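You operate a simulated robot arm through the tools that you are given. There is no shell and no other tool.

You run a simulated two-armed robot. Do the job below in one go: nothing can be reset, and whatever is moved stays where it is left.

Task
Pick up the B black-banded pipe from the top of the blue table with one hand, pass it to the other hand and put it on the middle shelf of the black shelf unit.

Only the result counts: the job must be done as asked and must still hold three seconds after the hand-in. Knocking over, shifting, dropping, spilling or breaking anything else fails it.

Robot
Two 7-joint arms with two-finger parallel grippers on one trunk, on a base that moves. Base frame: it is fixed to the floor where the robot stands at the start and does not move with it; the origin is under the middle of the robot, x ahead of it, y to its left, z up. Readings come in m, rad, newtons and seconds.
The left shoulder is at the start at [0.07, 0.134, 1.101], the right one opposite. With the tool pointing down near the work surface each hand reaches from about 0.2 to 0.66 m from the robot's upright axis, wherever it stands, measured 20 degrees to its own side. Places, roughly: black-banded pipe [3.25, 0.75, 0.75]; middle shelf of the black shelf unit [4.1, 1.4, 1]. Payload 1.57 kg a hand.
The TCP of each hand is the grasp point between the finger pads, 0.03 m short of the fingertips. In the tool frame z runs along the fingers and y along their closing line. Largest opening 0.08 m; finger width 0.017, thickness 0.012; the body of the gripper, 0.04 by 0.082 m, starts 0.08 m behind the TCP.
Orientation is that of the tool frame in the base frame, as [roll, pitch, yaw] about the fixed x, y, z axes, in that order (R = Rz(yaw) Ry(pitch) Rx(roll)). With the fingers straight down and closing along the base's y, the tool's x points along the base's -x, its y along +y and its z along -z.

Tools
- The arms move only by the tool drive_tool. It takes "left_series", "right_series" or both (then of equal length, played together; a hand with none holds still); each is a list of rows, each an object of numbers (a shift or turn left out is 0, a gripper value left out holds the last): "fingers": the finger opening in m, from 0 to 0.08; "x", "y", "z": the shift along the base's x, y, z in m; "wx", "wy", "wz": the turn, a rotation vector about the base's x, y, z in rad. In form: [{"fingers": .., "x": .., "y": .., "z": .., "wx": .., "wy": .., "wz": ..}, ...]. A call has 1 to 20 rows; each row is the pose to reach, as a shift and turn from the pose commanded when the call began. Rows are played at 5 a second. More than 0.05 m and 0.15 rad between two rows, or a gripper value outside its range, and nothing of the call is played. Where a pose cannot be reached the arm comes as near as it can. A force on the tool above 40 N (or 10 N above the force at the start of the call, whichever is more), or a blocked arm, ends the call early, and 0.2 s more pass. Each finger travels about 0.153 m/s and halts on what it meets, pressing with about 35 N; the grip force reading is that of the motor and also rises with nothing between the fingers. The clock runs only during rows and for 0.2 s after the last one: add rows that repeat a pose to give the fingers time. It gives the time, the measured TCP pose, the force on the tool (base axes), the opening and the grip force at its end, in the units of the frame above (readings bear some noise), with the torque about the TCP (base axes, N m) and any sound that the robot's microphone picked up, and new pictures: "views" is both (left out), scene, wrist or none (wrist: the cameras of the hands that moved).
- Cameras (640 x 400 px; columns grow to the right, rows downward): "scene" is now at [0.1359, 0.0087, 1.3434]; the picture's right is [0.10, -0.99, 0.00], its down [-0.55, -0.06, -0.83] and it looks along [0.83, 0.08, -0.55] (base axes); focal length 253 px, centre (320, 200). "left" rides on the left gripper at [0.072, 0.007, -0.122] in its tool frame; the picture's right is [-0.09, 1.00, 0.00], its down [-0.84, -0.08, -0.54] and it looks along [-0.54, -0.05, 0.84] (tool axes); focal length 238 px, centre (320, 200). "right" rides on the right gripper at [0.072, -0.007, -0.122] in its tool frame; the picture's right is [0.09, 1.00, 0.00], its down [-0.84, 0.08, -0.54] and it looks along [-0.54, 0.05, 0.84] (tool axes); focal length 238 px, centre (320, 200).
- move_column(by): slides the trunk up (or, below 0, down) by that many m; the arms and the scene camera ride with it, the base frame stays. It gives what a move gives, with no picture.
- base_move(legs): drives the robot by 1 to 6 legs, each [ahead, left, turn to the left] in m, m and rad, along the robot's own axes; the way and the turn of a leg run together, so that a leg with both is an arc; at most 1.5 m and 3.142 rad a leg. The arms and the cameras ride along, it lands a little off, and it stops where it bumps. It gives what a move gives, and a new picture of the scene camera.
- turn_head(pan, tilt): turns the head with the scene camera to pan (to the left, within 1.501 rad either way) and tilt (down, from -0.506 to 1.204), counted from straight ahead of the robot. It gives what a move gives, and a new picture of the scene camera.
- pixel_to_xyz(camera, pixels): for up to 12 pixels [column, row] of the newest picture of that camera ("zoom" is the newest enlarged one), the place [x, y, z] in the base frame of the surface seen there, good to about 0.002 m, but the place of the scene camera against the robot may be out by one fixed shift of up to 0.012 m in any direction. It takes no simulated time.
- enlarge(camera, box): a new picture of the part [left, top, right, bottom] of that camera's present view, enlarged. It takes no simulated time.
- finish_job(): hands the job in; it is judged then, once.

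Open the grippers and draw the arms clear of the work before you hand the job in, unless the task says otherwise.

The tools are called as name(argument=value, ...) on one line, values as JSON. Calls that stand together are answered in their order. drive_tool: Moves the arms, as the interface text tells. Its arguments: {"type":"object","properties":{"left_series":{"type":"array","items":{"type":"object","properties":{"fingers":{"type":"number"},"x":{"type":"number"},"y":{"type":"number"},"z":{"type":"number"},"wx":{"type":"number"},"wy":{"type":"number"},"wz":{"type":"number"}}}},"right_series":{"type":"array","items":{"type":"object","properties":{"fingers":{"type":"number"},"x":{"type":"number"},"y":{"type":"number"},"z":{"type":"number"},"wx":{"type":"number"},"wy":{"type":"number"},"wz":{"type":"number"}}}},"views":{"type":"string","enum":["both","scene","wrist","none"]}},"required":[]} The other tools are called the same way: move_column (by) moves the trunk up or down; base_move (legs) drives the base; turn_head (pan, tilt) turns the head that bears the scene camera; pixel_to_xyz (camera, pixels) gives the place of the surface under pixels of a picture; enlarge (camera, box) takes an enlarged picture of a part of a camera's view; finish_job () hands the job in.

At the start:

```text
time: 0.0
left_position: [0.4432, 0.1986, 1.0639]
left_tool_rot: [3.141, 0.0, -3.14]
left_ft_force: [0.8, -0.5, -1.0]
left_moment: [0.03, -0.02, 0.02]
left_opening: 0.08
left_finger_force: 0.1
right_position: [0.3962, -0.1661, 1.0875]
right_tool_rot: [-3.141, 0.0, -3.141]
right_ft_force: [0.2, 0.0, -0.1]
right_moment: [-0.03, -0.01, 0.04]
right_opening: 0.08
right_finger_force: 0.1
trunk travel left (down, up): [-0.675, 0.265]
robot x, y, heading: [0.0037, 0.0, 0.0]
head pan, tilt (commanded): [0.101, 0.583]
```

scene: 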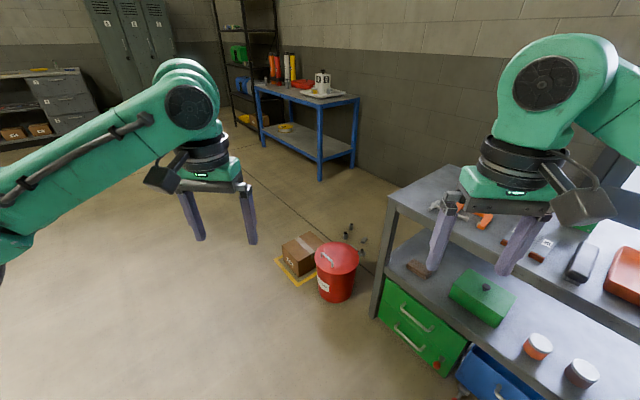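
right: 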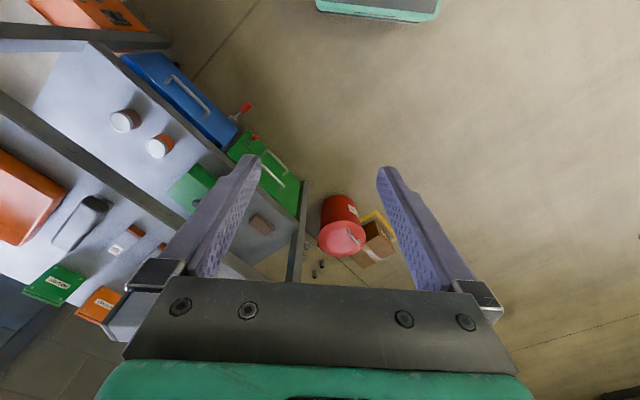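
left: 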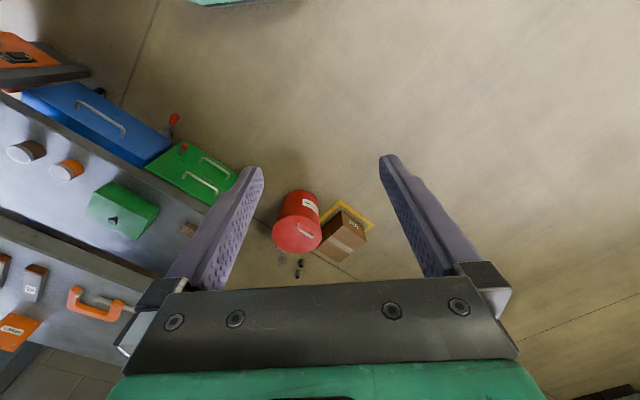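

The scene picture shows the blue table near (300,100) and the black shelf unit at (250,60). I enlarge that area to find the pipes and read labels.

enlarge(camera="scene", box=[210, 0, 380, 180])

pixel_to_xyz(camera="scene", pixels=[[286, 66], [294, 66], [322, 85], [305, 85], [258, 92], [350, 98], [320, 178], [335, 270], [300, 255], [352, 235], [255, 75], [246, 95]])

```text
2.22 times, centred on (295, 90) of scene
```

zoom: 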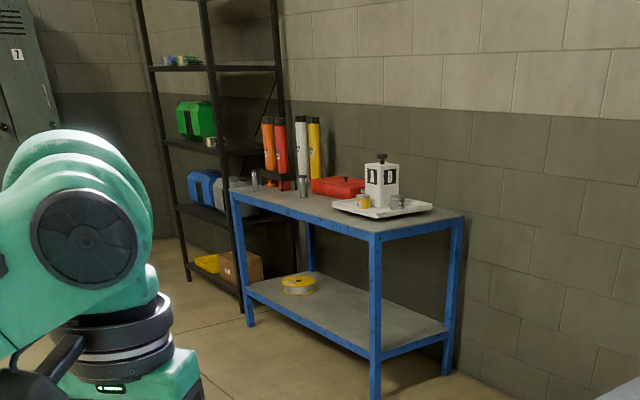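

```text
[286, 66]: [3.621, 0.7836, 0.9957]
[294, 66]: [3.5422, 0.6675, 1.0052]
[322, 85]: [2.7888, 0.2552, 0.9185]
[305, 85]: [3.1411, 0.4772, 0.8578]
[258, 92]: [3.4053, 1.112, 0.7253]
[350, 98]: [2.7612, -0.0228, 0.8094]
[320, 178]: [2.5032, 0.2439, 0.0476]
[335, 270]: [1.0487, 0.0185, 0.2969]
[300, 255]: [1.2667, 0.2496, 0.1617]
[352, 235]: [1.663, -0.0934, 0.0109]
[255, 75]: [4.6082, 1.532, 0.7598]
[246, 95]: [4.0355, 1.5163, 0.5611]
```

The pipes stand in a rack at the far-left end of the blue table; I need to get closer. First I look around to plan a clear path on the left side.

turn_head(pan=0.9, tilt=0.5)

```text
time: 1.1
left_position: [0.444, 0.1968, 1.0633]
left_tool_rot: [3.141, 0.001, -3.139]
left_ft_force: [0.7, -0.7, 0.5]
left_moment: [-0.02, 0.03, -0.01]
left_opening: 0.0801
left_finger_force: 0.0
right_position: [0.3952, -0.1661, 1.0885]
right_tool_rot: [-3.14, 0.0, -3.141]
right_ft_force: [-0.5, 0.3, 0.0]
right_moment: [0.0, 0.0, 0.06]
right_opening: 0.08
right_finger_force: 0.2
trunk travel left (down, up): [-0.675, 0.265]
robot x, y, heading: [-0.0017, -0.0044, -0.0]
head pan, tilt (commanded): [0.901, 0.499]
```

scene: 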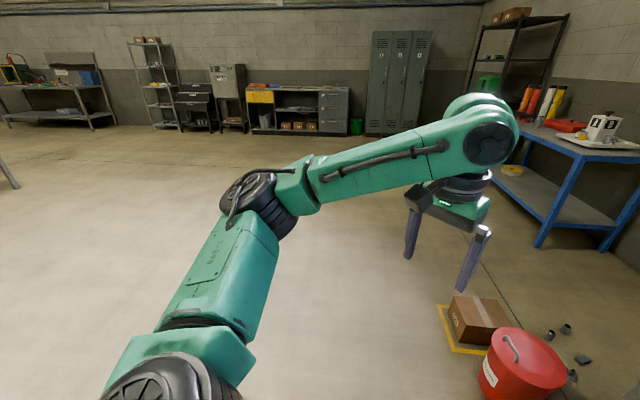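

The floor to the left is clear, so I sidestep left past the box and bin, drive ahead, and look at the table again.

base_move(legs=[[0, 1.2, 0], [1.5, 0, 0]])

turn_head(pan=-0.2, tilt=0.4)

```text
time: 14.0
left_position: [1.8919, 1.3882, 1.0648]
left_tool_rot: [3.141, 0.0, 3.123]
left_ft_force: [-0.5, 1.4, -0.5]
left_moment: [0.03, -0.01, -0.02]
left_opening: 0.0801
left_finger_force: 0.1
right_position: [1.835, 1.024, 1.0885]
right_tool_rot: [-3.141, 0.0, 3.121]
right_ft_force: [-0.3, -0.1, 0.4]
right_moment: [0.01, -0.01, 0.03]
right_opening: 0.0801
right_finger_force: 0.1
trunk travel left (down, up): [-0.675, 0.265]
robot x, y, heading: [1.4428, 1.1974, -0.019]
head pan, tilt (commanded): [0.901, 0.499]
```

scene: 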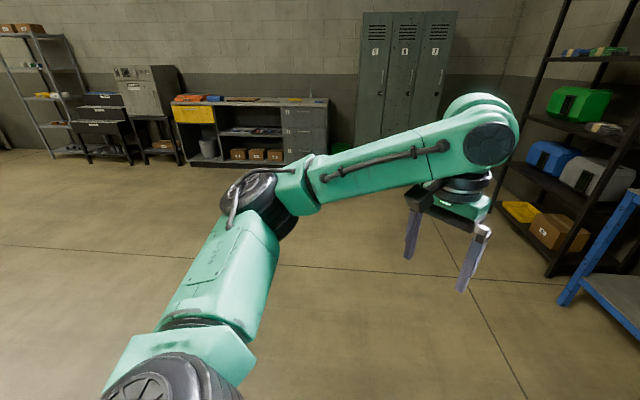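

```text
time: 15.4
left_position: [1.8907, 1.3873, 1.0649]
left_tool_rot: [-3.14, -0.001, 3.124]
left_ft_force: [-0.4, 0.0, -0.8]
left_moment: [0.01, 0.01, 0.01]
left_opening: 0.0802
left_finger_force: 0.0
right_position: [1.8355, 1.0231, 1.0893]
right_tool_rot: [3.141, -0.001, 3.119]
right_ft_force: [-0.7, -0.2, -0.5]
right_moment: [-0.01, 0.03, -0.04]
right_opening: 0.08
right_finger_force: 0.0
trunk travel left (down, up): [-0.675, 0.265]
robot x, y, heading: [1.4462, 1.1986, -0.023]
head pan, tilt (commanded): [-0.201, 0.4]
```

scene: 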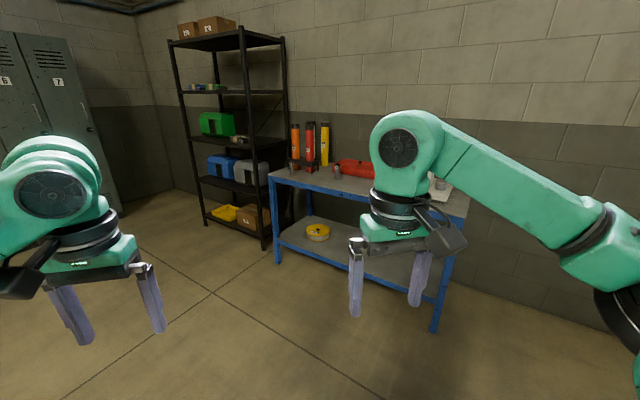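

The table's left half with the upright pipes is around (315,145). I enlarge it to see the individual items and letters.

enlarge(camera="scene", box=[265, 100, 385, 200])

pixel_to_xyz(camera="scene", pixels=[[269, 174], [280, 185], [340, 197], [436, 325], [278, 258], [338, 168], [291, 165], [270, 178], [262, 240], [208, 222], [213, 133], [250, 142]])

```text
4.00 times, centred on (325, 150) of scene
```

zoom: 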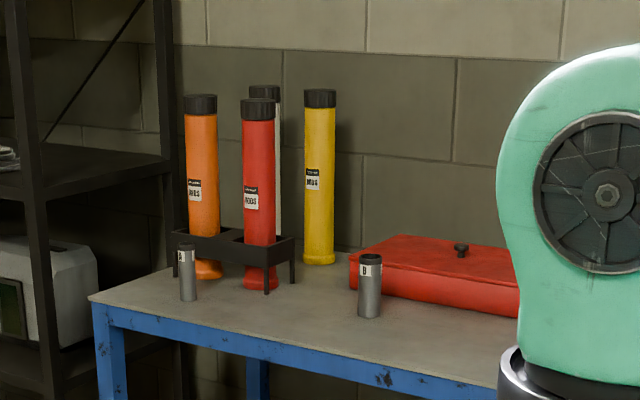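

```text
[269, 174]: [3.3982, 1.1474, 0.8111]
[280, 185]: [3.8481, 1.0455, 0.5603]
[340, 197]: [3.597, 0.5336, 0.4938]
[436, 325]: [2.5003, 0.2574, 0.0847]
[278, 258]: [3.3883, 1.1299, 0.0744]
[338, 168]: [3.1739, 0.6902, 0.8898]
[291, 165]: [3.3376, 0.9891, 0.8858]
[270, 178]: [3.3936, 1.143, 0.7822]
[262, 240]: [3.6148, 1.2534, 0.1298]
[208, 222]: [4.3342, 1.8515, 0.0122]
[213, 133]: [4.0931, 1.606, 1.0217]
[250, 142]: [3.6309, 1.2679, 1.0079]
```

Small grey pipes labelled A (zoom 188,270) and B (zoom 370,285) stand upright on the left end of the table. B is near [3.17, 0.69]. I drive to about 1 m in front of the table and turn to face it.

base_move(legs=[[0.9, 0.32, 0], [0, 0, -0.77]])

turn_head(pan=0.0, tilt=0.5)

```text
time: 22.4
left_position: [2.7947, 1.3279, 1.0643]
left_tool_rot: [3.141, 0.0, 2.356]
left_ft_force: [0.0, 0.0, -0.1]
left_moment: [0.01, 0.0, 0.03]
left_opening: 0.0801
left_finger_force: 0.1
right_position: [2.5016, 1.1036, 1.088]
right_tool_rot: [3.14, 0.001, 2.355]
right_ft_force: [-0.7, 0.2, 0.0]
right_moment: [-0.03, -0.06, 0.01]
right_opening: 0.0801
right_finger_force: 0.1
trunk travel left (down, up): [-0.675, 0.265]
robot x, y, heading: [2.3412, 1.4983, -0.782]
head pan, tilt (commanded): [-0.201, 0.4]
```

scene: 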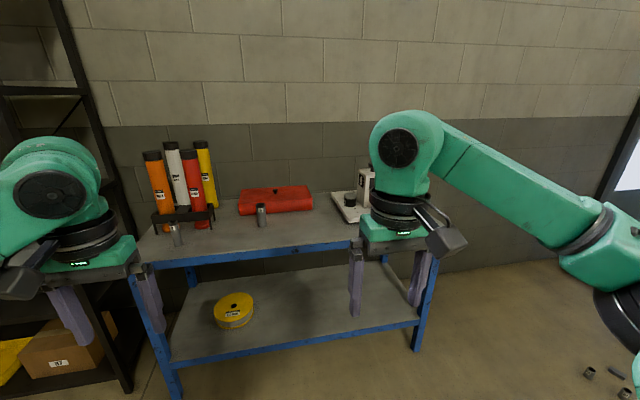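

```text
time: 23.1
left_position: [2.7944, 1.3269, 1.0631]
left_tool_rot: [-3.14, -0.001, 2.356]
left_ft_force: [0.1, 0.1, 0.0]
left_moment: [-0.01, -0.03, 0.01]
left_opening: 0.08
left_finger_force: 0.1
right_position: [2.5012, 1.1044, 1.0886]
right_tool_rot: [3.141, 0.0, 2.353]
right_ft_force: [0.4, 0.4, 0.4]
right_moment: [-0.02, -0.02, 0.01]
right_opening: 0.0798
right_finger_force: 0.1
trunk travel left (down, up): [-0.675, 0.265]
robot x, y, heading: [2.3416, 1.4997, -0.788]
head pan, tilt (commanded): [0.0, 0.499]
```

scene: 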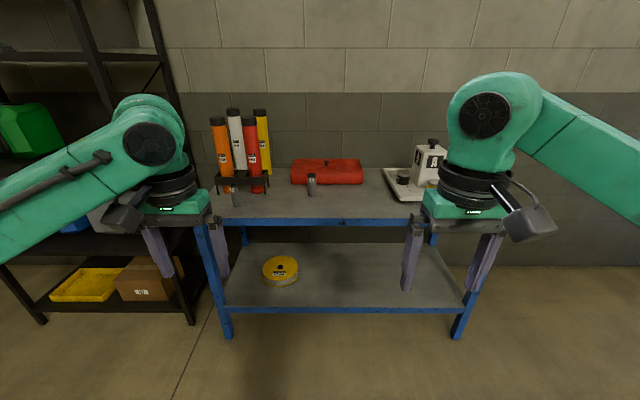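

The table is squarely ahead. I enlarge the pipe area around (310,185) and measure the objects around it.

enlarge(camera="scene", box=[200, 100, 380, 230])

pixel_to_xyz(camera="scene", pixels=[[311, 186], [311, 177], [311, 192], [311, 200], [300, 200], [325, 180], [294, 180], [360, 182], [236, 195], [251, 118], [218, 120], [232, 221]])

```text
3.08 times, centred on (290, 165) of scene
```

zoom: 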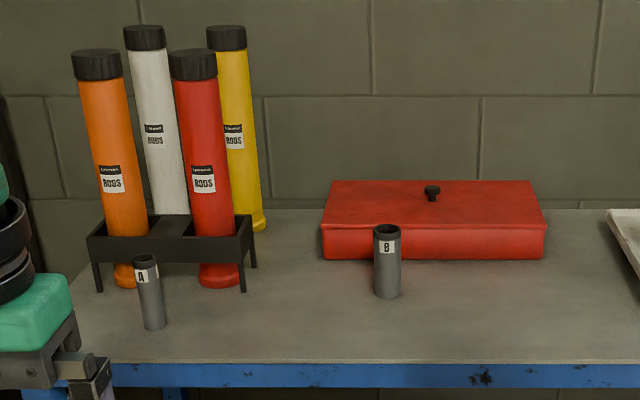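

```text
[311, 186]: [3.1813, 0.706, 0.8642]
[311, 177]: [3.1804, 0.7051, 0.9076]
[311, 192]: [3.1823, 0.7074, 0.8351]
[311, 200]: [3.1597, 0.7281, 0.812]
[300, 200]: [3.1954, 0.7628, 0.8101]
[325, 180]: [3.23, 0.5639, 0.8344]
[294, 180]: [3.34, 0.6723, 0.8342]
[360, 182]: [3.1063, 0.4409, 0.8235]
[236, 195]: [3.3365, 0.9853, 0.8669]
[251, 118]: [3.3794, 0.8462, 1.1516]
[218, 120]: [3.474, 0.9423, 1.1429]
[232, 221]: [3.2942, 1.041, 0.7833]
```

I get finer measurements from the enlarged picture: pipe B's rim, base, and edges, and the red box.

pixel_to_xyz(camera="zoom", pixels=[[387, 230], [387, 238], [387, 294], [376, 270], [399, 270], [387, 270], [387, 227], [340, 310], [430, 310], [322, 228], [330, 256], [540, 256]])

pixel_to_xyz(camera="zoom", pixels=[[194, 52], [97, 52], [144, 30], [225, 30], [149, 262], [149, 300], [240, 285], [250, 265], [97, 282], [90, 240], [387, 362], [387, 340]])

```text
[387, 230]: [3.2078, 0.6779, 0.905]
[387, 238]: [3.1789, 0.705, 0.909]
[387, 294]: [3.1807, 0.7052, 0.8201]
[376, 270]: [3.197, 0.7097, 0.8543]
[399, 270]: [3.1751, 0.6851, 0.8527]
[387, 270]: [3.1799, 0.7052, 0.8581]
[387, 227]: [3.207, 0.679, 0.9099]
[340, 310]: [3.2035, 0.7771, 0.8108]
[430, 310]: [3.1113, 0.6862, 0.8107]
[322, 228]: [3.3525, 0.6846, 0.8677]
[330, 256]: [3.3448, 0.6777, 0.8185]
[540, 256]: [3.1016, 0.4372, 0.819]
```

```text
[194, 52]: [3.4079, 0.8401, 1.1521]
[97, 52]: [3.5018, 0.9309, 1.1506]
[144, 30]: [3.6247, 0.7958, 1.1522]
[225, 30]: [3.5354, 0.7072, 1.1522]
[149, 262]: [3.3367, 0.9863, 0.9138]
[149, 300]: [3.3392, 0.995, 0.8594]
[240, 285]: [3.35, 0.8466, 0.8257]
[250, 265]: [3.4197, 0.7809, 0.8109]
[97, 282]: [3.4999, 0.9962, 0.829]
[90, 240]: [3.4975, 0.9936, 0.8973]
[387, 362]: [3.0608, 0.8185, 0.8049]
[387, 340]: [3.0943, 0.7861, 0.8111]
```

Pipe B's axis is near (3.193, 0.692), table top z≈0.811, pipe top ≈0.92, and the red box is 0.117 m behind it. Now I look at the shelf unit to the left to find free space on the middle shelf.

turn_head(pan=0.75, tilt=0.25)

```text
time: 24.2
left_position: [2.7947, 1.3251, 1.0634]
left_tool_rot: [-3.141, 0.001, 2.356]
left_ft_force: [-0.6, -0.7, 0.4]
left_moment: [0.02, 0.04, 0.0]
left_opening: 0.0798
left_finger_force: 0.1
right_position: [2.5017, 1.1028, 1.0887]
right_tool_rot: [3.142, 0.0, 2.354]
right_ft_force: [0.0, -0.2, 0.3]
right_moment: [-0.03, 0.01, 0.02]
right_opening: 0.0797
right_finger_force: 0.0
trunk travel left (down, up): [-0.675, 0.265]
robot x, y, heading: [2.3399, 1.5023, -0.784]
head pan, tilt (commanded): [0.75, 0.25]
```

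scene: 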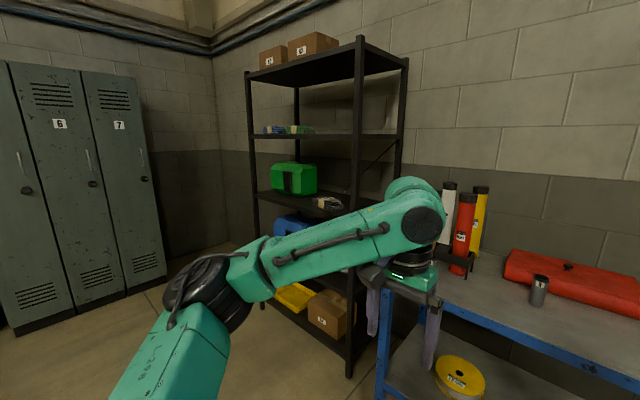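

enlarge(camera="scene", box=[240, 110, 420, 230])

pixel_to_xyz(camera="scene", pixels=[[265, 196], [300, 203], [270, 188], [325, 197], [350, 195], [385, 195], [352, 212], [295, 180], [325, 205], [265, 130], [350, 140], [354, 160]])

```text
3.33 times, centred on (330, 170) of scene
```

zoom: 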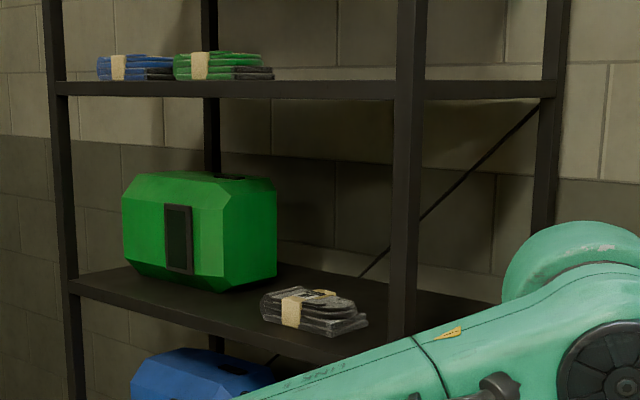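

```text
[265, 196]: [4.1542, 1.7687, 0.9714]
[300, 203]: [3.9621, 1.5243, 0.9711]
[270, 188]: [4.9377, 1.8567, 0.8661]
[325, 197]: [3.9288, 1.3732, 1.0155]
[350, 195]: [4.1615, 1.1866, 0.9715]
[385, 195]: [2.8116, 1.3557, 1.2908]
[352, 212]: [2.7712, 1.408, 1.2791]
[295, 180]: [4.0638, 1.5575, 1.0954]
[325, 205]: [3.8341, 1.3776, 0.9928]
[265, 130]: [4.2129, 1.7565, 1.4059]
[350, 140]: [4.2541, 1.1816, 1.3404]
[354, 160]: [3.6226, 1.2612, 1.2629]
```

The middle shelf is at z≈0.971, with a green box at left and a black glove pack at right-front. I measure the pack, the green box and free shelf areas in the zoom picture.

pixel_to_xyz(camera="zoom", pixels=[[264, 312], [335, 333], [366, 322], [352, 300], [262, 297], [318, 290], [250, 312], [300, 350], [340, 345], [380, 320], [380, 290], [330, 280]])

pixel_to_xyz(camera="zoom", pixels=[[210, 290], [276, 270], [270, 290], [430, 300], [470, 310], [545, 180], [405, 300], [410, 100], [350, 90], [200, 320], [130, 290], [80, 285]])

```text
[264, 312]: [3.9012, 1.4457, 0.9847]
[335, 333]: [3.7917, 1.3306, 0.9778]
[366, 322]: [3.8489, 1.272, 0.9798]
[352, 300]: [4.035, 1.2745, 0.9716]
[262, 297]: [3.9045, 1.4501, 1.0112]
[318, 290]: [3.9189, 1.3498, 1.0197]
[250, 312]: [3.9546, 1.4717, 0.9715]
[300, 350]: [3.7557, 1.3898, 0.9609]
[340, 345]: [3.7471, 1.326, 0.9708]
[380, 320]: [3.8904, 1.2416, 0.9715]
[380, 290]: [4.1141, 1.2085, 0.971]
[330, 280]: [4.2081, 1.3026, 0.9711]
```

```text
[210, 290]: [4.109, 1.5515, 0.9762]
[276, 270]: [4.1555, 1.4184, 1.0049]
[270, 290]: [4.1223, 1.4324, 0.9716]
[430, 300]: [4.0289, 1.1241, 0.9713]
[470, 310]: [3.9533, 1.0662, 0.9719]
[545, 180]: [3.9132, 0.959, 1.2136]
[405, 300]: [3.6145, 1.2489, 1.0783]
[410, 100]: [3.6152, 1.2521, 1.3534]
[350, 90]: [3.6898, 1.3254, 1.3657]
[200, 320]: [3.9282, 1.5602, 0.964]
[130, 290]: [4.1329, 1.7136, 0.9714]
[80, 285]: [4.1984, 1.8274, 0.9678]
```

Middle shelf free spot: between the glove pack (along 0.18–0.35 m) and green box, near (3.976, 1.496). First I retract and raise the left hand so it clears the upright tubes (tops at z≈1.15) when I drive in.

drive_tool(left_series=[{"x": -0.01, "y": 0.033, "z": 0.024}, {"x": -0.02, "y": 0.065, "z": 0.048}, {"x": -0.03, "y": 0.098, "z": 0.072}, {"x": -0.04, "y": 0.13, "z": 0.096}, {"x": -0.049, "y": 0.163, "z": 0.12}], views="none")

turn_head(pan=0.0, tilt=0.6)

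```text
time: 25.4
left_position: [2.7486, 1.4542, 1.1637]
left_tool_rot: [3.141, -0.002, 2.354]
left_ft_force: [-0.5, -0.6, 0.3]
left_moment: [-0.03, 0.03, 0.02]
left_opening: 0.0802
left_finger_force: 0.0
left hand out of reach, approached as far as the arm can: row 5
right_position: [2.5015, 1.1026, 1.0889]
right_tool_rot: [-3.14, 0.001, 2.354]
right_ft_force: [0.5, -0.1, -0.3]
right_moment: [0.02, 0.03, 0.0]
right_opening: 0.0799
right_finger_force: 0.0
trunk travel left (down, up): [-0.675, 0.265]
robot x, y, heading: [2.3388, 1.507, -0.785]
head pan, tilt (commanded): [0.75, 0.25]
```

```text
time: 26.5
left_position: [2.7473, 1.4547, 1.164]
left_tool_rot: [3.141, 0.0, 2.355]
left_ft_force: [-0.3, -0.2, -1.0]
left_moment: [0.02, -0.02, 0.03]
left_opening: 0.0801
left_finger_force: 0.2
right_position: [2.5017, 1.1028, 1.0889]
right_tool_rot: [-3.141, 0.001, 2.354]
right_ft_force: [0.0, 0.3, -0.4]
right_moment: [0.02, 0.02, -0.01]
right_opening: 0.0802
right_finger_force: 0.1
trunk travel left (down, up): [-0.675, 0.265]
robot x, y, heading: [2.342, 1.5024, -0.786]
head pan, tilt (commanded): [0.0, 0.6]
```

scene: 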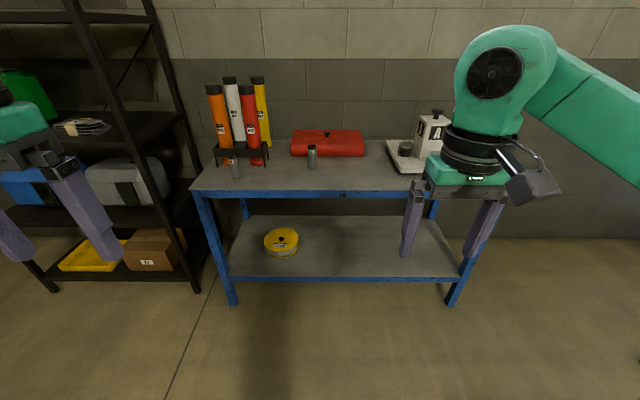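

Left hand is retracted (tip z≈1.13). I drive in with a check stop: left 0.21, ahead 0.45.

base_move(legs=[[0, 0.21, 0], [0.45, 0, 0]])

```text
time: 30.4
left_position: [3.2063, 1.2903, 1.1654]
left_tool_rot: [-3.142, 0.001, 2.342]
left_ft_force: [0.0, 0.8, -0.1]
left_moment: [0.03, 0.0, 0.01]
left_opening: 0.0799
left_finger_force: 0.0
right_position: [2.9561, 0.9412, 1.0888]
right_tool_rot: [3.141, 0.001, 2.344]
right_ft_force: [-0.8, 0.1, 0.0]
right_moment: [0.03, -0.01, 0.04]
right_opening: 0.0805
right_finger_force: 0.1
trunk travel left (down, up): [-0.675, 0.265]
robot x, y, heading: [2.8012, 1.3419, -0.798]
head pan, tilt (commanded): [0.0, 0.6]
```

scene: 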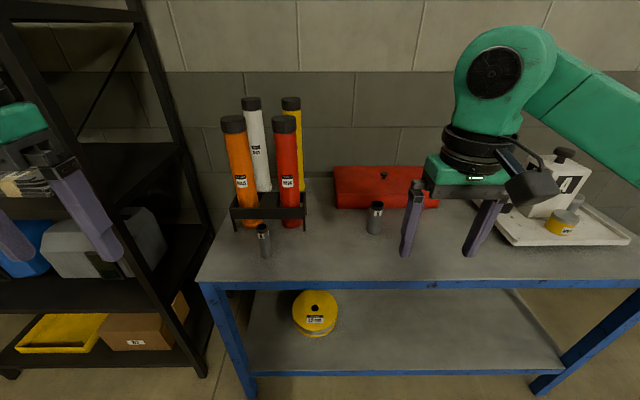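

Pipe B is now 0.74 m ahead and 0.17 m to the right of the robot. I advance 0.18 m more to bring it into good reach of the right hand.

base_move(legs=[[0.18, 0, 0.0]])

turn_head(pan=-0.3, tilt=0.75)

```text
time: 31.9
left_position: [3.3321, 1.1626, 1.1643]
left_tool_rot: [-3.141, 0.003, 2.347]
left_ft_force: [0.5, -0.3, -0.3]
left_moment: [-0.01, -0.02, 0.01]
left_opening: 0.0799
left_finger_force: 0.1
right_position: [3.081, 0.8135, 1.0879]
right_tool_rot: [-3.141, 0.002, 2.343]
right_ft_force: [-0.1, 0.6, 0.3]
right_moment: [-0.01, 0.0, 0.0]
right_opening: 0.0801
right_finger_force: 0.1
trunk travel left (down, up): [-0.675, 0.265]
robot x, y, heading: [2.9224, 1.2119, -0.797]
head pan, tilt (commanded): [0.0, 0.6]
```

scene: 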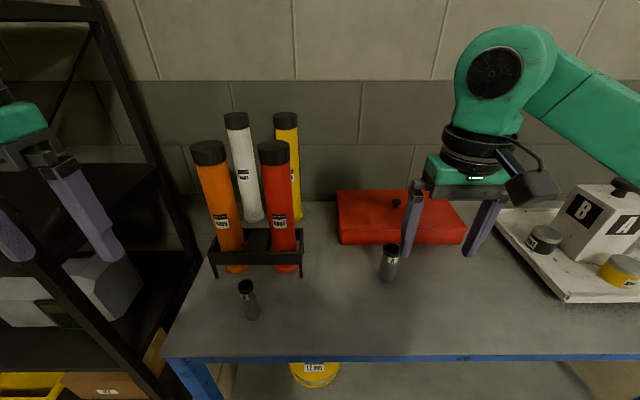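

```text
time: 32.7
left_position: [3.3327, 1.1607, 1.1634]
left_tool_rot: [3.141, 0.001, 2.347]
left_ft_force: [-0.2, -0.1, 0.2]
left_moment: [-0.02, 0.02, 0.01]
left_opening: 0.0802
left_finger_force: 0.1
right_position: [3.083, 0.8116, 1.0879]
right_tool_rot: [-3.141, 0.0, 2.344]
right_ft_force: [0.1, 0.3, 1.3]
right_moment: [0.05, 0.0, 0.04]
right_opening: 0.0802
right_finger_force: 0.0
trunk travel left (down, up): [-0.675, 0.265]
robot x, y, heading: [2.9281, 1.2097, -0.798]
head pan, tilt (commanded): [-0.3, 0.75]
```

scene: 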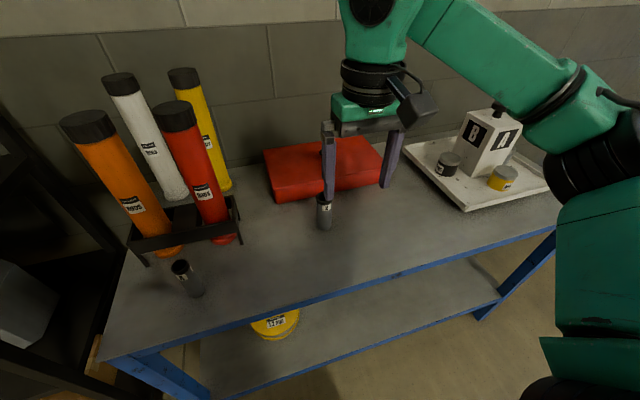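

The robot is in place and nothing was touched. I get a fresh right wrist view (no motion) to localise pipe B with the hand camera.

drive_tool(right_series=[{"z": 0.0, "fingers": 0.08}], views="wrist")

```text
time: 33.1
left_position: [3.3326, 1.1623, 1.1629]
left_tool_rot: [-3.141, -0.001, 2.346]
left_ft_force: [0.4, 0.2, 0.3]
left_moment: [-0.01, 0.0, 0.02]
left_opening: 0.08
left_finger_force: 0.1
right_position: [3.0818, 0.813, 1.0876]
right_tool_rot: [3.141, -0.001, 2.342]
right_ft_force: [-0.3, 0.2, -1.0]
right_moment: [-0.03, -0.01, 0.01]
right_opening: 0.0799
right_finger_force: 0.0
trunk travel left (down, up): [-0.675, 0.265]
robot x, y, heading: [2.9239, 1.2103, -0.796]
head pan, tilt (commanded): [-0.3, 0.75]
```

right: 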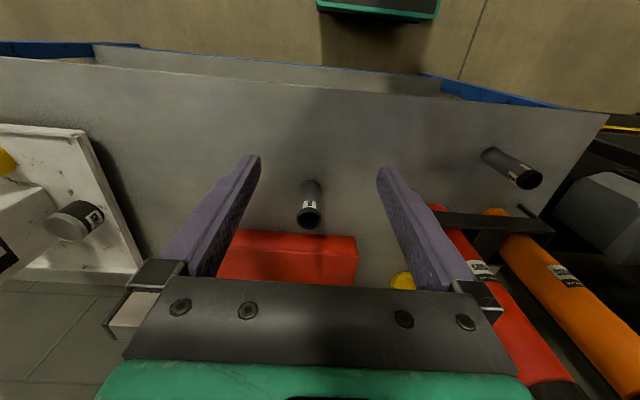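

enlarge(camera="right", box=[260, 160, 360, 250])

pixel_to_xyz(camera="right", pixels=[[309, 205], [312, 190], [301, 200], [318, 200], [309, 220], [311, 182], [300, 180], [340, 190], [309, 240], [290, 190]])

```text
4.44 times, centred on (310, 205) of right
```

zoom: 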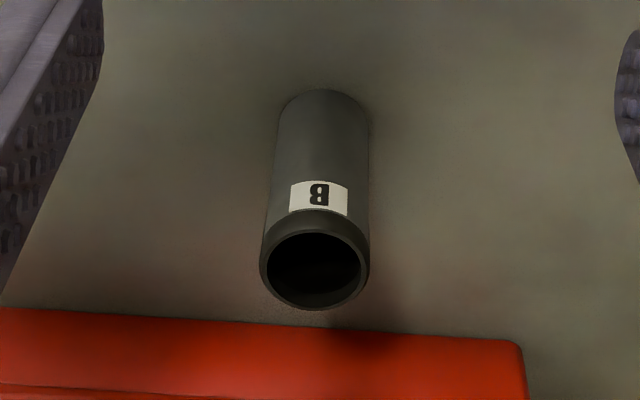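

```text
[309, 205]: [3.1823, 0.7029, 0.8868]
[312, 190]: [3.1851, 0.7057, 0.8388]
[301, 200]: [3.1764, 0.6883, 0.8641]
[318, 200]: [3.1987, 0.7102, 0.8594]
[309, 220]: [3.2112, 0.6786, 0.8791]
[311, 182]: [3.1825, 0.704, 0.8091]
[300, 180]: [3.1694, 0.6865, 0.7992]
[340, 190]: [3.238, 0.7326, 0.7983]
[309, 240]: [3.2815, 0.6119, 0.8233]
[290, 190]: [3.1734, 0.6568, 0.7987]
```

The B pipe with black band at its rim is seen clearly. I measure the rim at zoom left (264,270), right (367,265), front (320,215), back (312,307).

pixel_to_xyz(camera="zoom", pixels=[[264, 270], [367, 262], [322, 222], [322, 214], [313, 304], [310, 306], [320, 195], [320, 150], [320, 100], [280, 150], [362, 150], [318, 235]])

```text
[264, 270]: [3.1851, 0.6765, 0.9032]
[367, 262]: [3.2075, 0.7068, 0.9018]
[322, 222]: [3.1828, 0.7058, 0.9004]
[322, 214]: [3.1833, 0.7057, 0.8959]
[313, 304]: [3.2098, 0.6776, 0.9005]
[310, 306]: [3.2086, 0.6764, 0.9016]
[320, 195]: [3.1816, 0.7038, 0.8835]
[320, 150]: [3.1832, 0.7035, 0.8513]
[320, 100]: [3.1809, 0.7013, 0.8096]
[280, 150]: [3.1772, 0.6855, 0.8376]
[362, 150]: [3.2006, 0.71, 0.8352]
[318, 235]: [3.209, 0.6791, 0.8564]
```

Pipe B: axis (3.196, 0.692), diameter ≈0.039, from z 0.799 to 0.903. I move the open right hand over it at the present height and check with the wrist camera.

drive_tool(right_series=[{"x": 0.0285, "y": -0.03, "fingers": 0.08}, {"x": 0.057, "y": -0.0605}, {"x": 0.0855, "y": -0.091}, {"x": 0.114, "y": -0.121}, {"x": 0.114, "y": -0.121}], views="both")

```text
time: 34.3
left_position: [3.3313, 1.1618, 1.1646]
left_tool_rot: [3.141, 0.002, 2.347]
left_ft_force: [0.4, -0.1, 0.4]
left_moment: [0.01, -0.03, 0.01]
left_opening: 0.0801
left_finger_force: 0.0
right_position: [3.1938, 0.6906, 1.0889]
right_tool_rot: [-3.141, 0.003, 2.345]
right_ft_force: [-0.6, -0.2, -0.8]
right_moment: [-0.04, -0.03, 0.0]
right_opening: 0.0797
right_finger_force: 0.0
trunk travel left (down, up): [-0.675, 0.265]
robot x, y, heading: [2.9258, 1.2107, -0.792]
head pan, tilt (commanded): [-0.3, 0.75]
```

scene: 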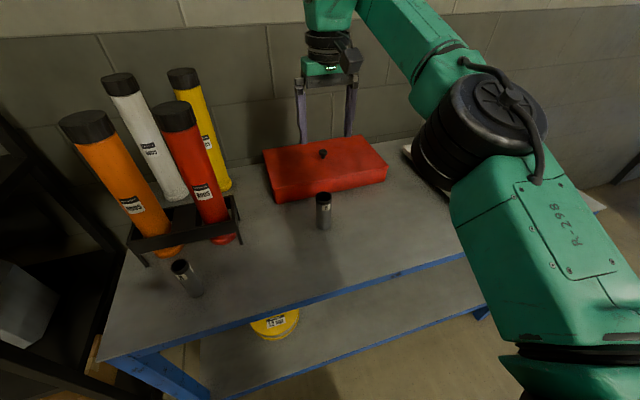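
right: 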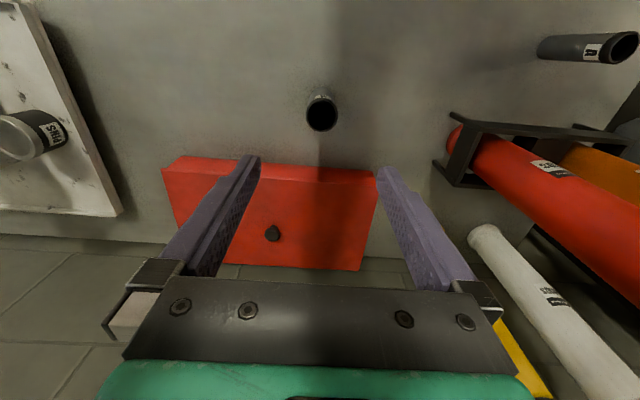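

The hand is above the pipe, rim seen at (321,113). I check its position with this closer view before descending.

enlarge(camera="right", box=[280, 70, 360, 150])

pixel_to_xyz(camera="right", pixels=[[307, 114], [337, 114], [321, 99], [322, 130], [321, 95], [280, 110], [360, 110], [218, 238], [448, 170], [300, 165]])

```text
5.00 times, centred on (320, 110) of right
```

zoom: 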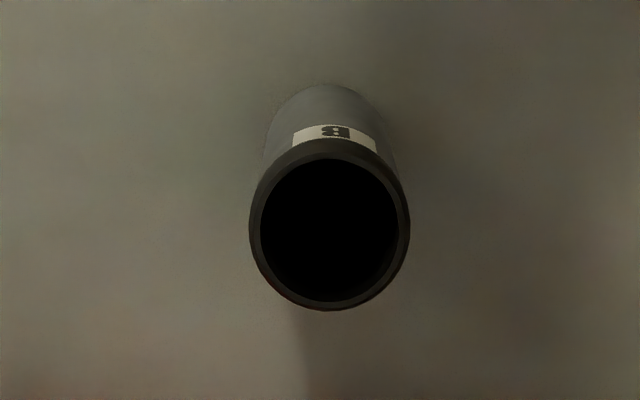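

```text
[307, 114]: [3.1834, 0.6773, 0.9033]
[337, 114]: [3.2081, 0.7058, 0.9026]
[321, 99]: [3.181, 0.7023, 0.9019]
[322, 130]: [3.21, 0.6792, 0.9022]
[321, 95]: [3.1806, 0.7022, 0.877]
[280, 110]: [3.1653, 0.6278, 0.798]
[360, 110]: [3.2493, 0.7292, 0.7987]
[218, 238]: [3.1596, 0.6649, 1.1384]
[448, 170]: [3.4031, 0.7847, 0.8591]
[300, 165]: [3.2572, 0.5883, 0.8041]
```

Rim centre is (3.1957, 0.6912), hand within 2 mm. I descend so the pads take the upper part of the pipe (TCP z≈0.893), leaving its lower half for the other hand.

drive_tool(right_series=[{"x": 0.0015, "z": -0.04}, {"x": 0.0015, "z": -0.08}, {"x": 0.0015, "z": -0.12}, {"x": 0.0015, "z": -0.16}, {"x": 0.0015, "z": -0.195}, {"x": 0.0015, "z": -0.195}], views="both")

```text
time: 35.7
left_position: [3.3328, 1.1625, 1.1655]
left_tool_rot: [-3.141, 0.001, 2.348]
left_ft_force: [-0.1, -0.8, -0.1]
left_moment: [-0.02, 0.0, -0.01]
left_opening: 0.08
left_finger_force: 0.0
right_position: [3.1998, 0.6919, 0.894]
right_tool_rot: [3.141, 0.003, 2.344]
right_ft_force: [0.0, 1.1, -0.3]
right_moment: [-0.03, -0.01, 0.0]
right_opening: 0.08
right_finger_force: 0.1
trunk travel left (down, up): [-0.675, 0.265]
robot x, y, heading: [2.9258, 1.2126, -0.802]
head pan, tilt (commanded): [-0.3, 0.75]
```

scene: 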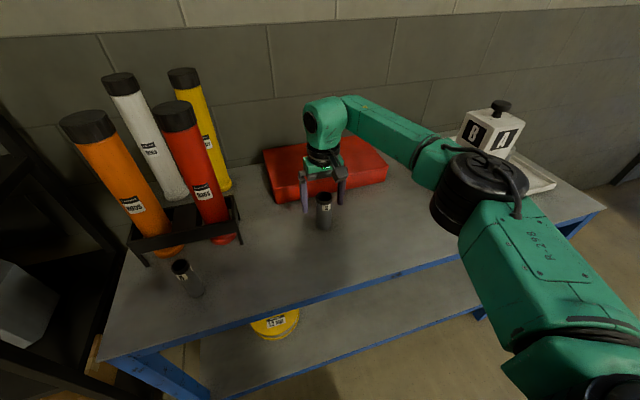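
right: 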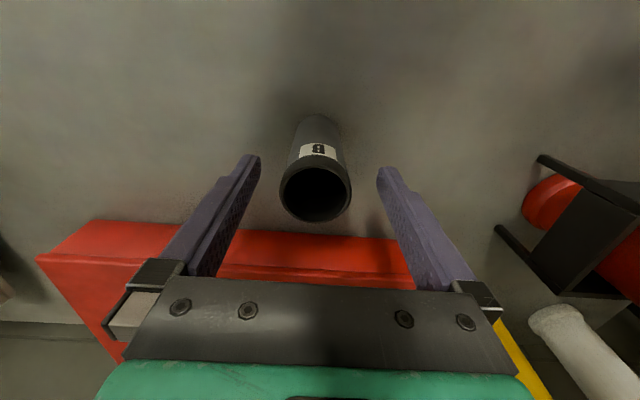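

The pipe rim is at (316,190), between the fingers. I check its centring relative to the TCP before closing.

pixel_to_xyz(camera="right", pixels=[[281, 192], [351, 188], [316, 163], [317, 219], [250, 160], [385, 172]])

```text
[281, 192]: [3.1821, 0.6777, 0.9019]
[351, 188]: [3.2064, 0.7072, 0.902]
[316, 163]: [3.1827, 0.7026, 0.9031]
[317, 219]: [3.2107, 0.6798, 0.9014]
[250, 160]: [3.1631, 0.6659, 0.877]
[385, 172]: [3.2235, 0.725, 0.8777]
```

The pipe is centred within 1 mm across the fingers. I close the right gripper.

drive_tool(right_series=[{"fingers": 0.03}, {"fingers": 0.0}, {"fingers": 0.0}, {"fingers": 0.0}, {"fingers": 0.0}], views="wrist")

```text
time: 36.9
left_position: [3.332, 1.1623, 1.1642]
left_tool_rot: [3.142, -0.001, 2.346]
left_ft_force: [0.6, 0.0, -0.8]
left_moment: [-0.01, -0.02, -0.01]
left_opening: 0.0799
left_finger_force: 0.1
right_position: [3.201, 0.6914, 0.8938]
right_tool_rot: [3.14, 0.0, 2.344]
right_ft_force: [1.6, -0.1, -0.1]
right_moment: [0.06, -0.08, -0.03]
right_opening: 0.0392
right_finger_force: 34.9
trunk travel left (down, up): [-0.675, 0.265]
robot x, y, heading: [2.9257, 1.212, -0.8]
head pan, tilt (commanded): [-0.3, 0.75]
```

right: 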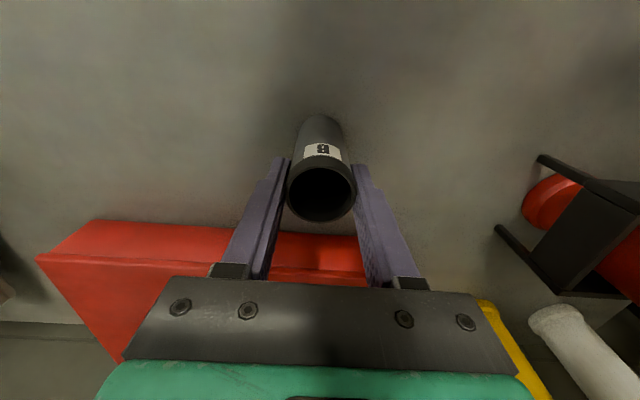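

The grip holds at 0.0392 m opening with 35 N. I lift the pipe straight up.

drive_tool(right_series=[{"z": 0.015, "fingers": 0.0}, {"z": 0.04}, {"z": 0.07}, {"z": 0.1}, {"z": 0.13}, {"z": 0.16}, {"z": 0.19}, {"z": 0.2}], views="both")

```text
time: 38.7
left_position: [3.3321, 1.1628, 1.1637]
left_tool_rot: [-3.141, 0.0, 2.346]
left_ft_force: [0.2, 0.5, 0.7]
left_moment: [-0.01, -0.02, 0.01]
left_opening: 0.08
left_finger_force: 0.1
right_position: [3.1977, 0.696, 1.0935]
right_tool_rot: [-3.141, 0.003, 2.344]
right_ft_force: [0.1, 0.3, -2.6]
right_moment: [0.01, -0.05, 0.01]
right_opening: 0.0389
right_finger_force: 34.4
trunk travel left (down, up): [-0.675, 0.265]
robot x, y, heading: [2.9254, 1.2086, -0.794]
head pan, tilt (commanded): [-0.3, 0.75]
```

scene: 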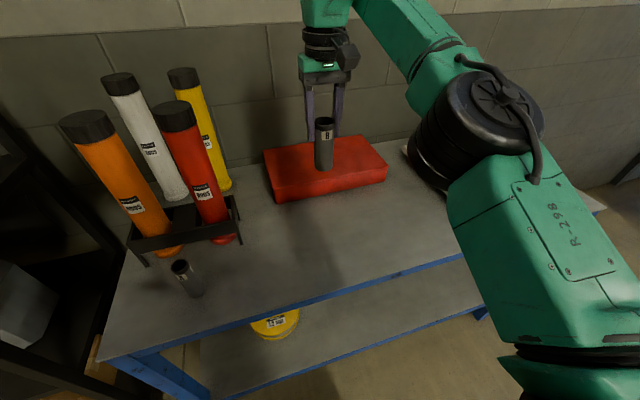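
right: 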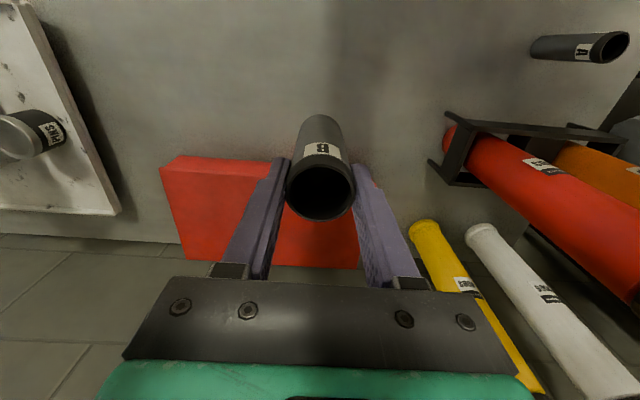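

The pipe is lifted cleanly (grip still 0.039 m, about 2.6 N weight). I back straight away from the table to do the handover in free space.

base_move(legs=[[-0.7, 0, 0]])

turn_head(pan=0.0, tilt=0.5)

```text
time: 42.6
left_position: [2.8387, 1.669, 1.163]
left_tool_rot: [3.14, 0.0, 2.318]
left_ft_force: [-0.3, 0.5, 0.0]
left_moment: [0.0, -0.04, 0.05]
left_opening: 0.0805
left_finger_force: 0.0
right_position: [2.6924, 1.2066, 1.0925]
right_tool_rot: [3.141, 0.002, 2.318]
right_ft_force: [-0.3, 0.2, -2.7]
right_moment: [0.04, 0.05, 0.03]
right_opening: 0.0391
right_finger_force: 35.8
trunk travel left (down, up): [-0.675, 0.265]
robot x, y, heading: [2.4317, 1.73, -0.824]
head pan, tilt (commanded): [-0.3, 0.75]
```

scene: 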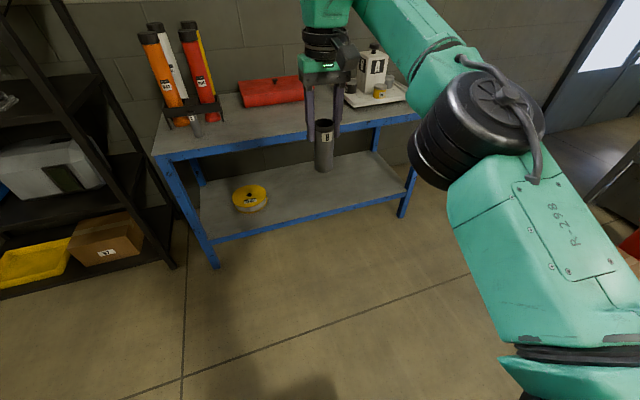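

```text
time: 43.4
left_position: [2.8385, 1.67, 1.1637]
left_tool_rot: [-3.141, 0.001, 2.32]
left_ft_force: [0.5, -0.2, 0.5]
left_moment: [-0.01, -0.01, 0.03]
left_opening: 0.08
left_finger_force: 0.1
right_position: [2.6918, 1.2075, 1.0936]
right_tool_rot: [-3.141, 0.003, 2.317]
right_ft_force: [-0.5, -0.3, -2.4]
right_moment: [-0.03, -0.01, 0.01]
right_opening: 0.0392
right_finger_force: 34.7
trunk travel left (down, up): [-0.675, 0.265]
robot x, y, heading: [2.4296, 1.7288, -0.823]
head pan, tilt (commanded): [0.0, 0.499]
```

scene: 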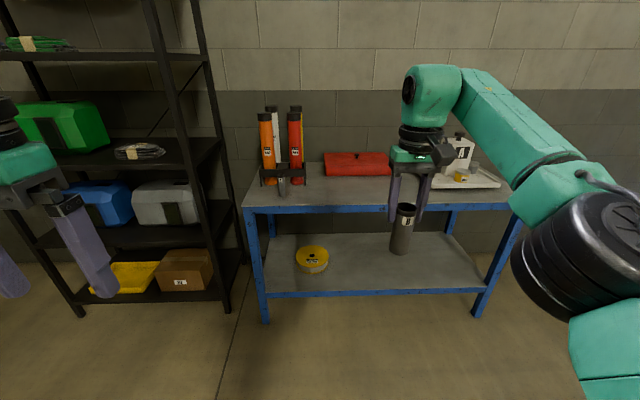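

Robot is clear of the table. Now I turn the left hand 90° about vertical (camera outward) while bringing it slightly forward and down, in preparation for approaching the pipe from the left.

drive_tool(left_series=[{"x": 0.007, "y": -0.007, "z": -0.01, "wz": -0.143, "fingers": 0.08}, {"x": 0.014, "y": -0.014, "z": -0.02, "wz": -0.286}, {"x": 0.021, "y": -0.021, "z": -0.03, "wz": -0.428}, {"x": 0.028, "y": -0.028, "z": -0.04, "wz": -0.571}, {"x": 0.035, "y": -0.035, "z": -0.05, "wz": -0.714}, {"x": 0.042, "y": -0.042, "z": -0.06, "wz": -0.857}, {"x": 0.049, "y": -0.049, "z": -0.06, "wz": -1.0}, {"x": 0.056, "y": -0.056, "z": -0.06, "wz": -1.142}, {"x": 0.062, "y": -0.063, "z": -0.06, "wz": -1.285}, {"x": 0.068, "y": -0.07, "z": -0.06, "wz": -1.428}, {"x": 0.068, "y": -0.073, "z": -0.06, "wz": -1.571}, {"x": 0.068, "y": -0.073, "z": -0.06, "wz": -1.571}], views="scene")

```text
time: 46.0
left_position: [2.9062, 1.5964, 1.1045]
left_tool_rot: [-3.141, 0.0, 0.747]
left_ft_force: [0.5, 0.4, 0.2]
left_moment: [0.01, 0.02, -0.01]
left_opening: 0.08
left_finger_force: 0.1
right_position: [2.6919, 1.2077, 1.0932]
right_tool_rot: [-3.14, 0.002, 2.317]
right_ft_force: [0.2, -0.2, -1.9]
right_moment: [-0.04, 0.05, -0.01]
right_opening: 0.0387
right_finger_force: 35.1
trunk travel left (down, up): [-0.675, 0.265]
robot x, y, heading: [2.4312, 1.7291, -0.82]
head pan, tilt (commanded): [0.0, 0.499]
```

scene: 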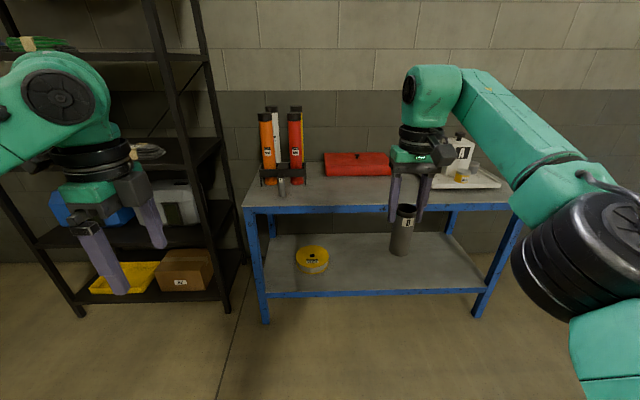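

Left hand's closing line now runs along the robot's forward axis. Now I tilt the left tool 60° so the fingers point to the right and slightly down.

drive_tool(left_series=[{"x": -0.007, "y": -0.007, "z": -0.004, "wx": -0.089, "wy": 0.0959}, {"x": -0.015, "y": -0.014, "z": -0.008, "wx": -0.178, "wy": 0.1918}, {"x": -0.022, "y": -0.02, "z": -0.012, "wx": -0.267, "wy": 0.2876}, {"x": -0.029, "y": -0.027, "z": -0.016, "wx": -0.356, "wy": 0.3835}, {"x": -0.037, "y": -0.034, "z": -0.02, "wx": -0.445, "wy": 0.4794}, {"x": -0.044, "y": -0.041, "z": -0.024, "wx": -0.534, "wy": 0.5753}, {"x": -0.051, "y": -0.048, "z": -0.028, "wx": -0.623, "wy": 0.6711}, {"x": -0.0586, "y": -0.0544, "z": -0.03, "wx": -0.712, "wy": 0.767}, {"x": -0.0586, "y": -0.0544, "z": -0.03, "wx": -0.712, "wy": 0.767}], views="both")

```text
time: 48.0
left_position: [2.8476, 1.5424, 1.0726]
left_tool_rot: [-3.141, 1.05, 0.75]
left_ft_force: [-0.1, -0.4, -0.6]
left_moment: [-0.02, -0.01, 0.02]
left_opening: 0.0798
left_finger_force: 0.1
right_position: [2.6922, 1.2065, 1.0924]
right_tool_rot: [-3.14, 0.002, 2.317]
right_ft_force: [0.3, 0.8, -1.6]
right_moment: [0.01, -0.01, 0.01]
right_opening: 0.0391
right_finger_force: 35.1
trunk travel left (down, up): [-0.675, 0.265]
robot x, y, heading: [2.4342, 1.7307, -0.828]
head pan, tilt (commanded): [0.0, 0.499]
```

scene: 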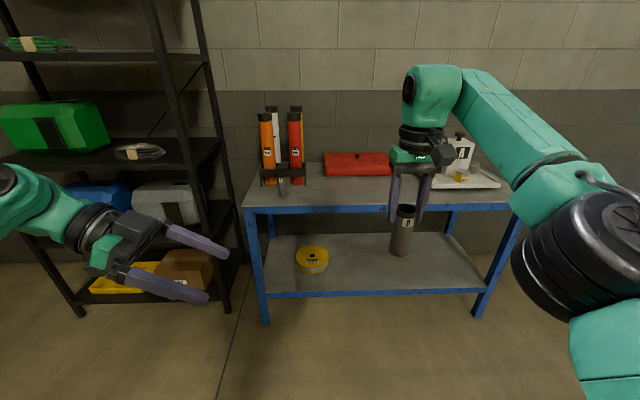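
left: 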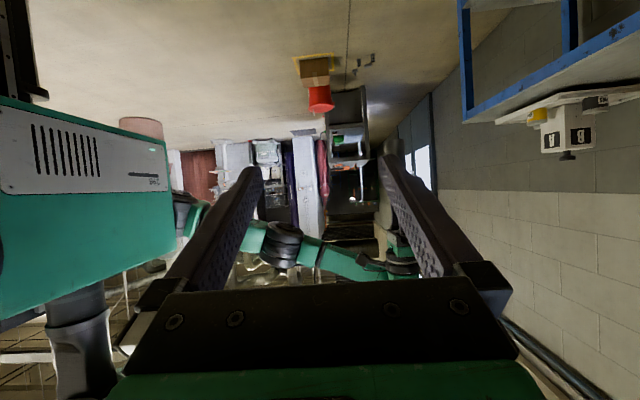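

Both hands are in readiness. I bring the right hand with the pipe toward the robot's middle (0.10 m back, 0.107 m left), keeping the left hand still.

drive_tool(right_series=[{"x": 0.003, "y": 0.036, "fingers": 0.0}, {"x": 0.0055, "y": 0.073}, {"x": 0.008, "y": 0.11}, {"x": 0.0106, "y": 0.146}, {"x": 0.0106, "y": 0.146}], left_series=[{"fingers": 0.08}, {"fingers": 0.08}, {"fingers": 0.08}, {"fingers": 0.08}, {"fingers": 0.08}], views="both")

```text
time: 49.2
left_position: [2.8486, 1.5408, 1.073]
left_tool_rot: [-3.14, 1.048, 0.748]
left_ft_force: [-0.1, 0.0, 0.6]
left_moment: [-0.01, -0.02, 0.0]
left_opening: 0.0801
left_finger_force: 0.0
right_position: [2.6999, 1.352, 1.0949]
right_tool_rot: [-3.142, 0.001, 2.316]
right_ft_force: [0.4, 0.0, -2.0]
right_moment: [0.01, 0.03, -0.04]
right_opening: 0.039
right_finger_force: 34.8
trunk travel left (down, up): [-0.675, 0.265]
robot x, y, heading: [2.4306, 1.7249, -0.825]
head pan, tilt (commanded): [0.0, 0.499]
```

scene: 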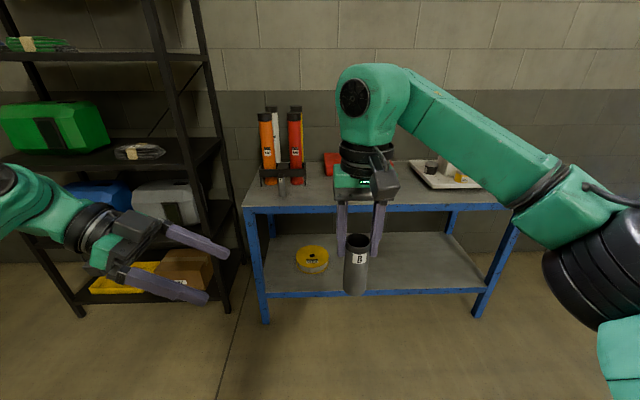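
right: 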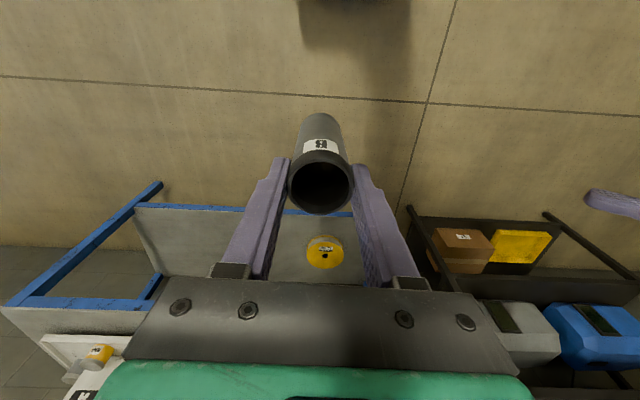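
left: 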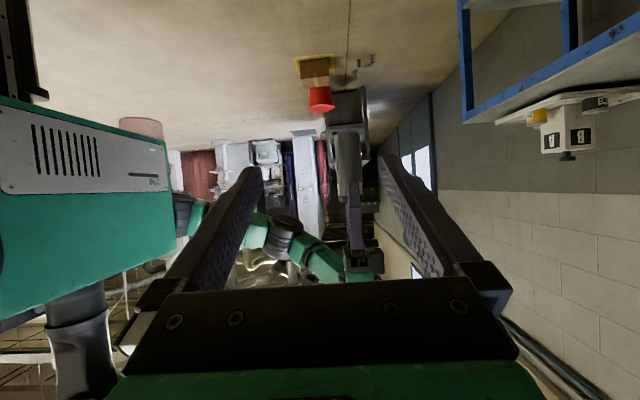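

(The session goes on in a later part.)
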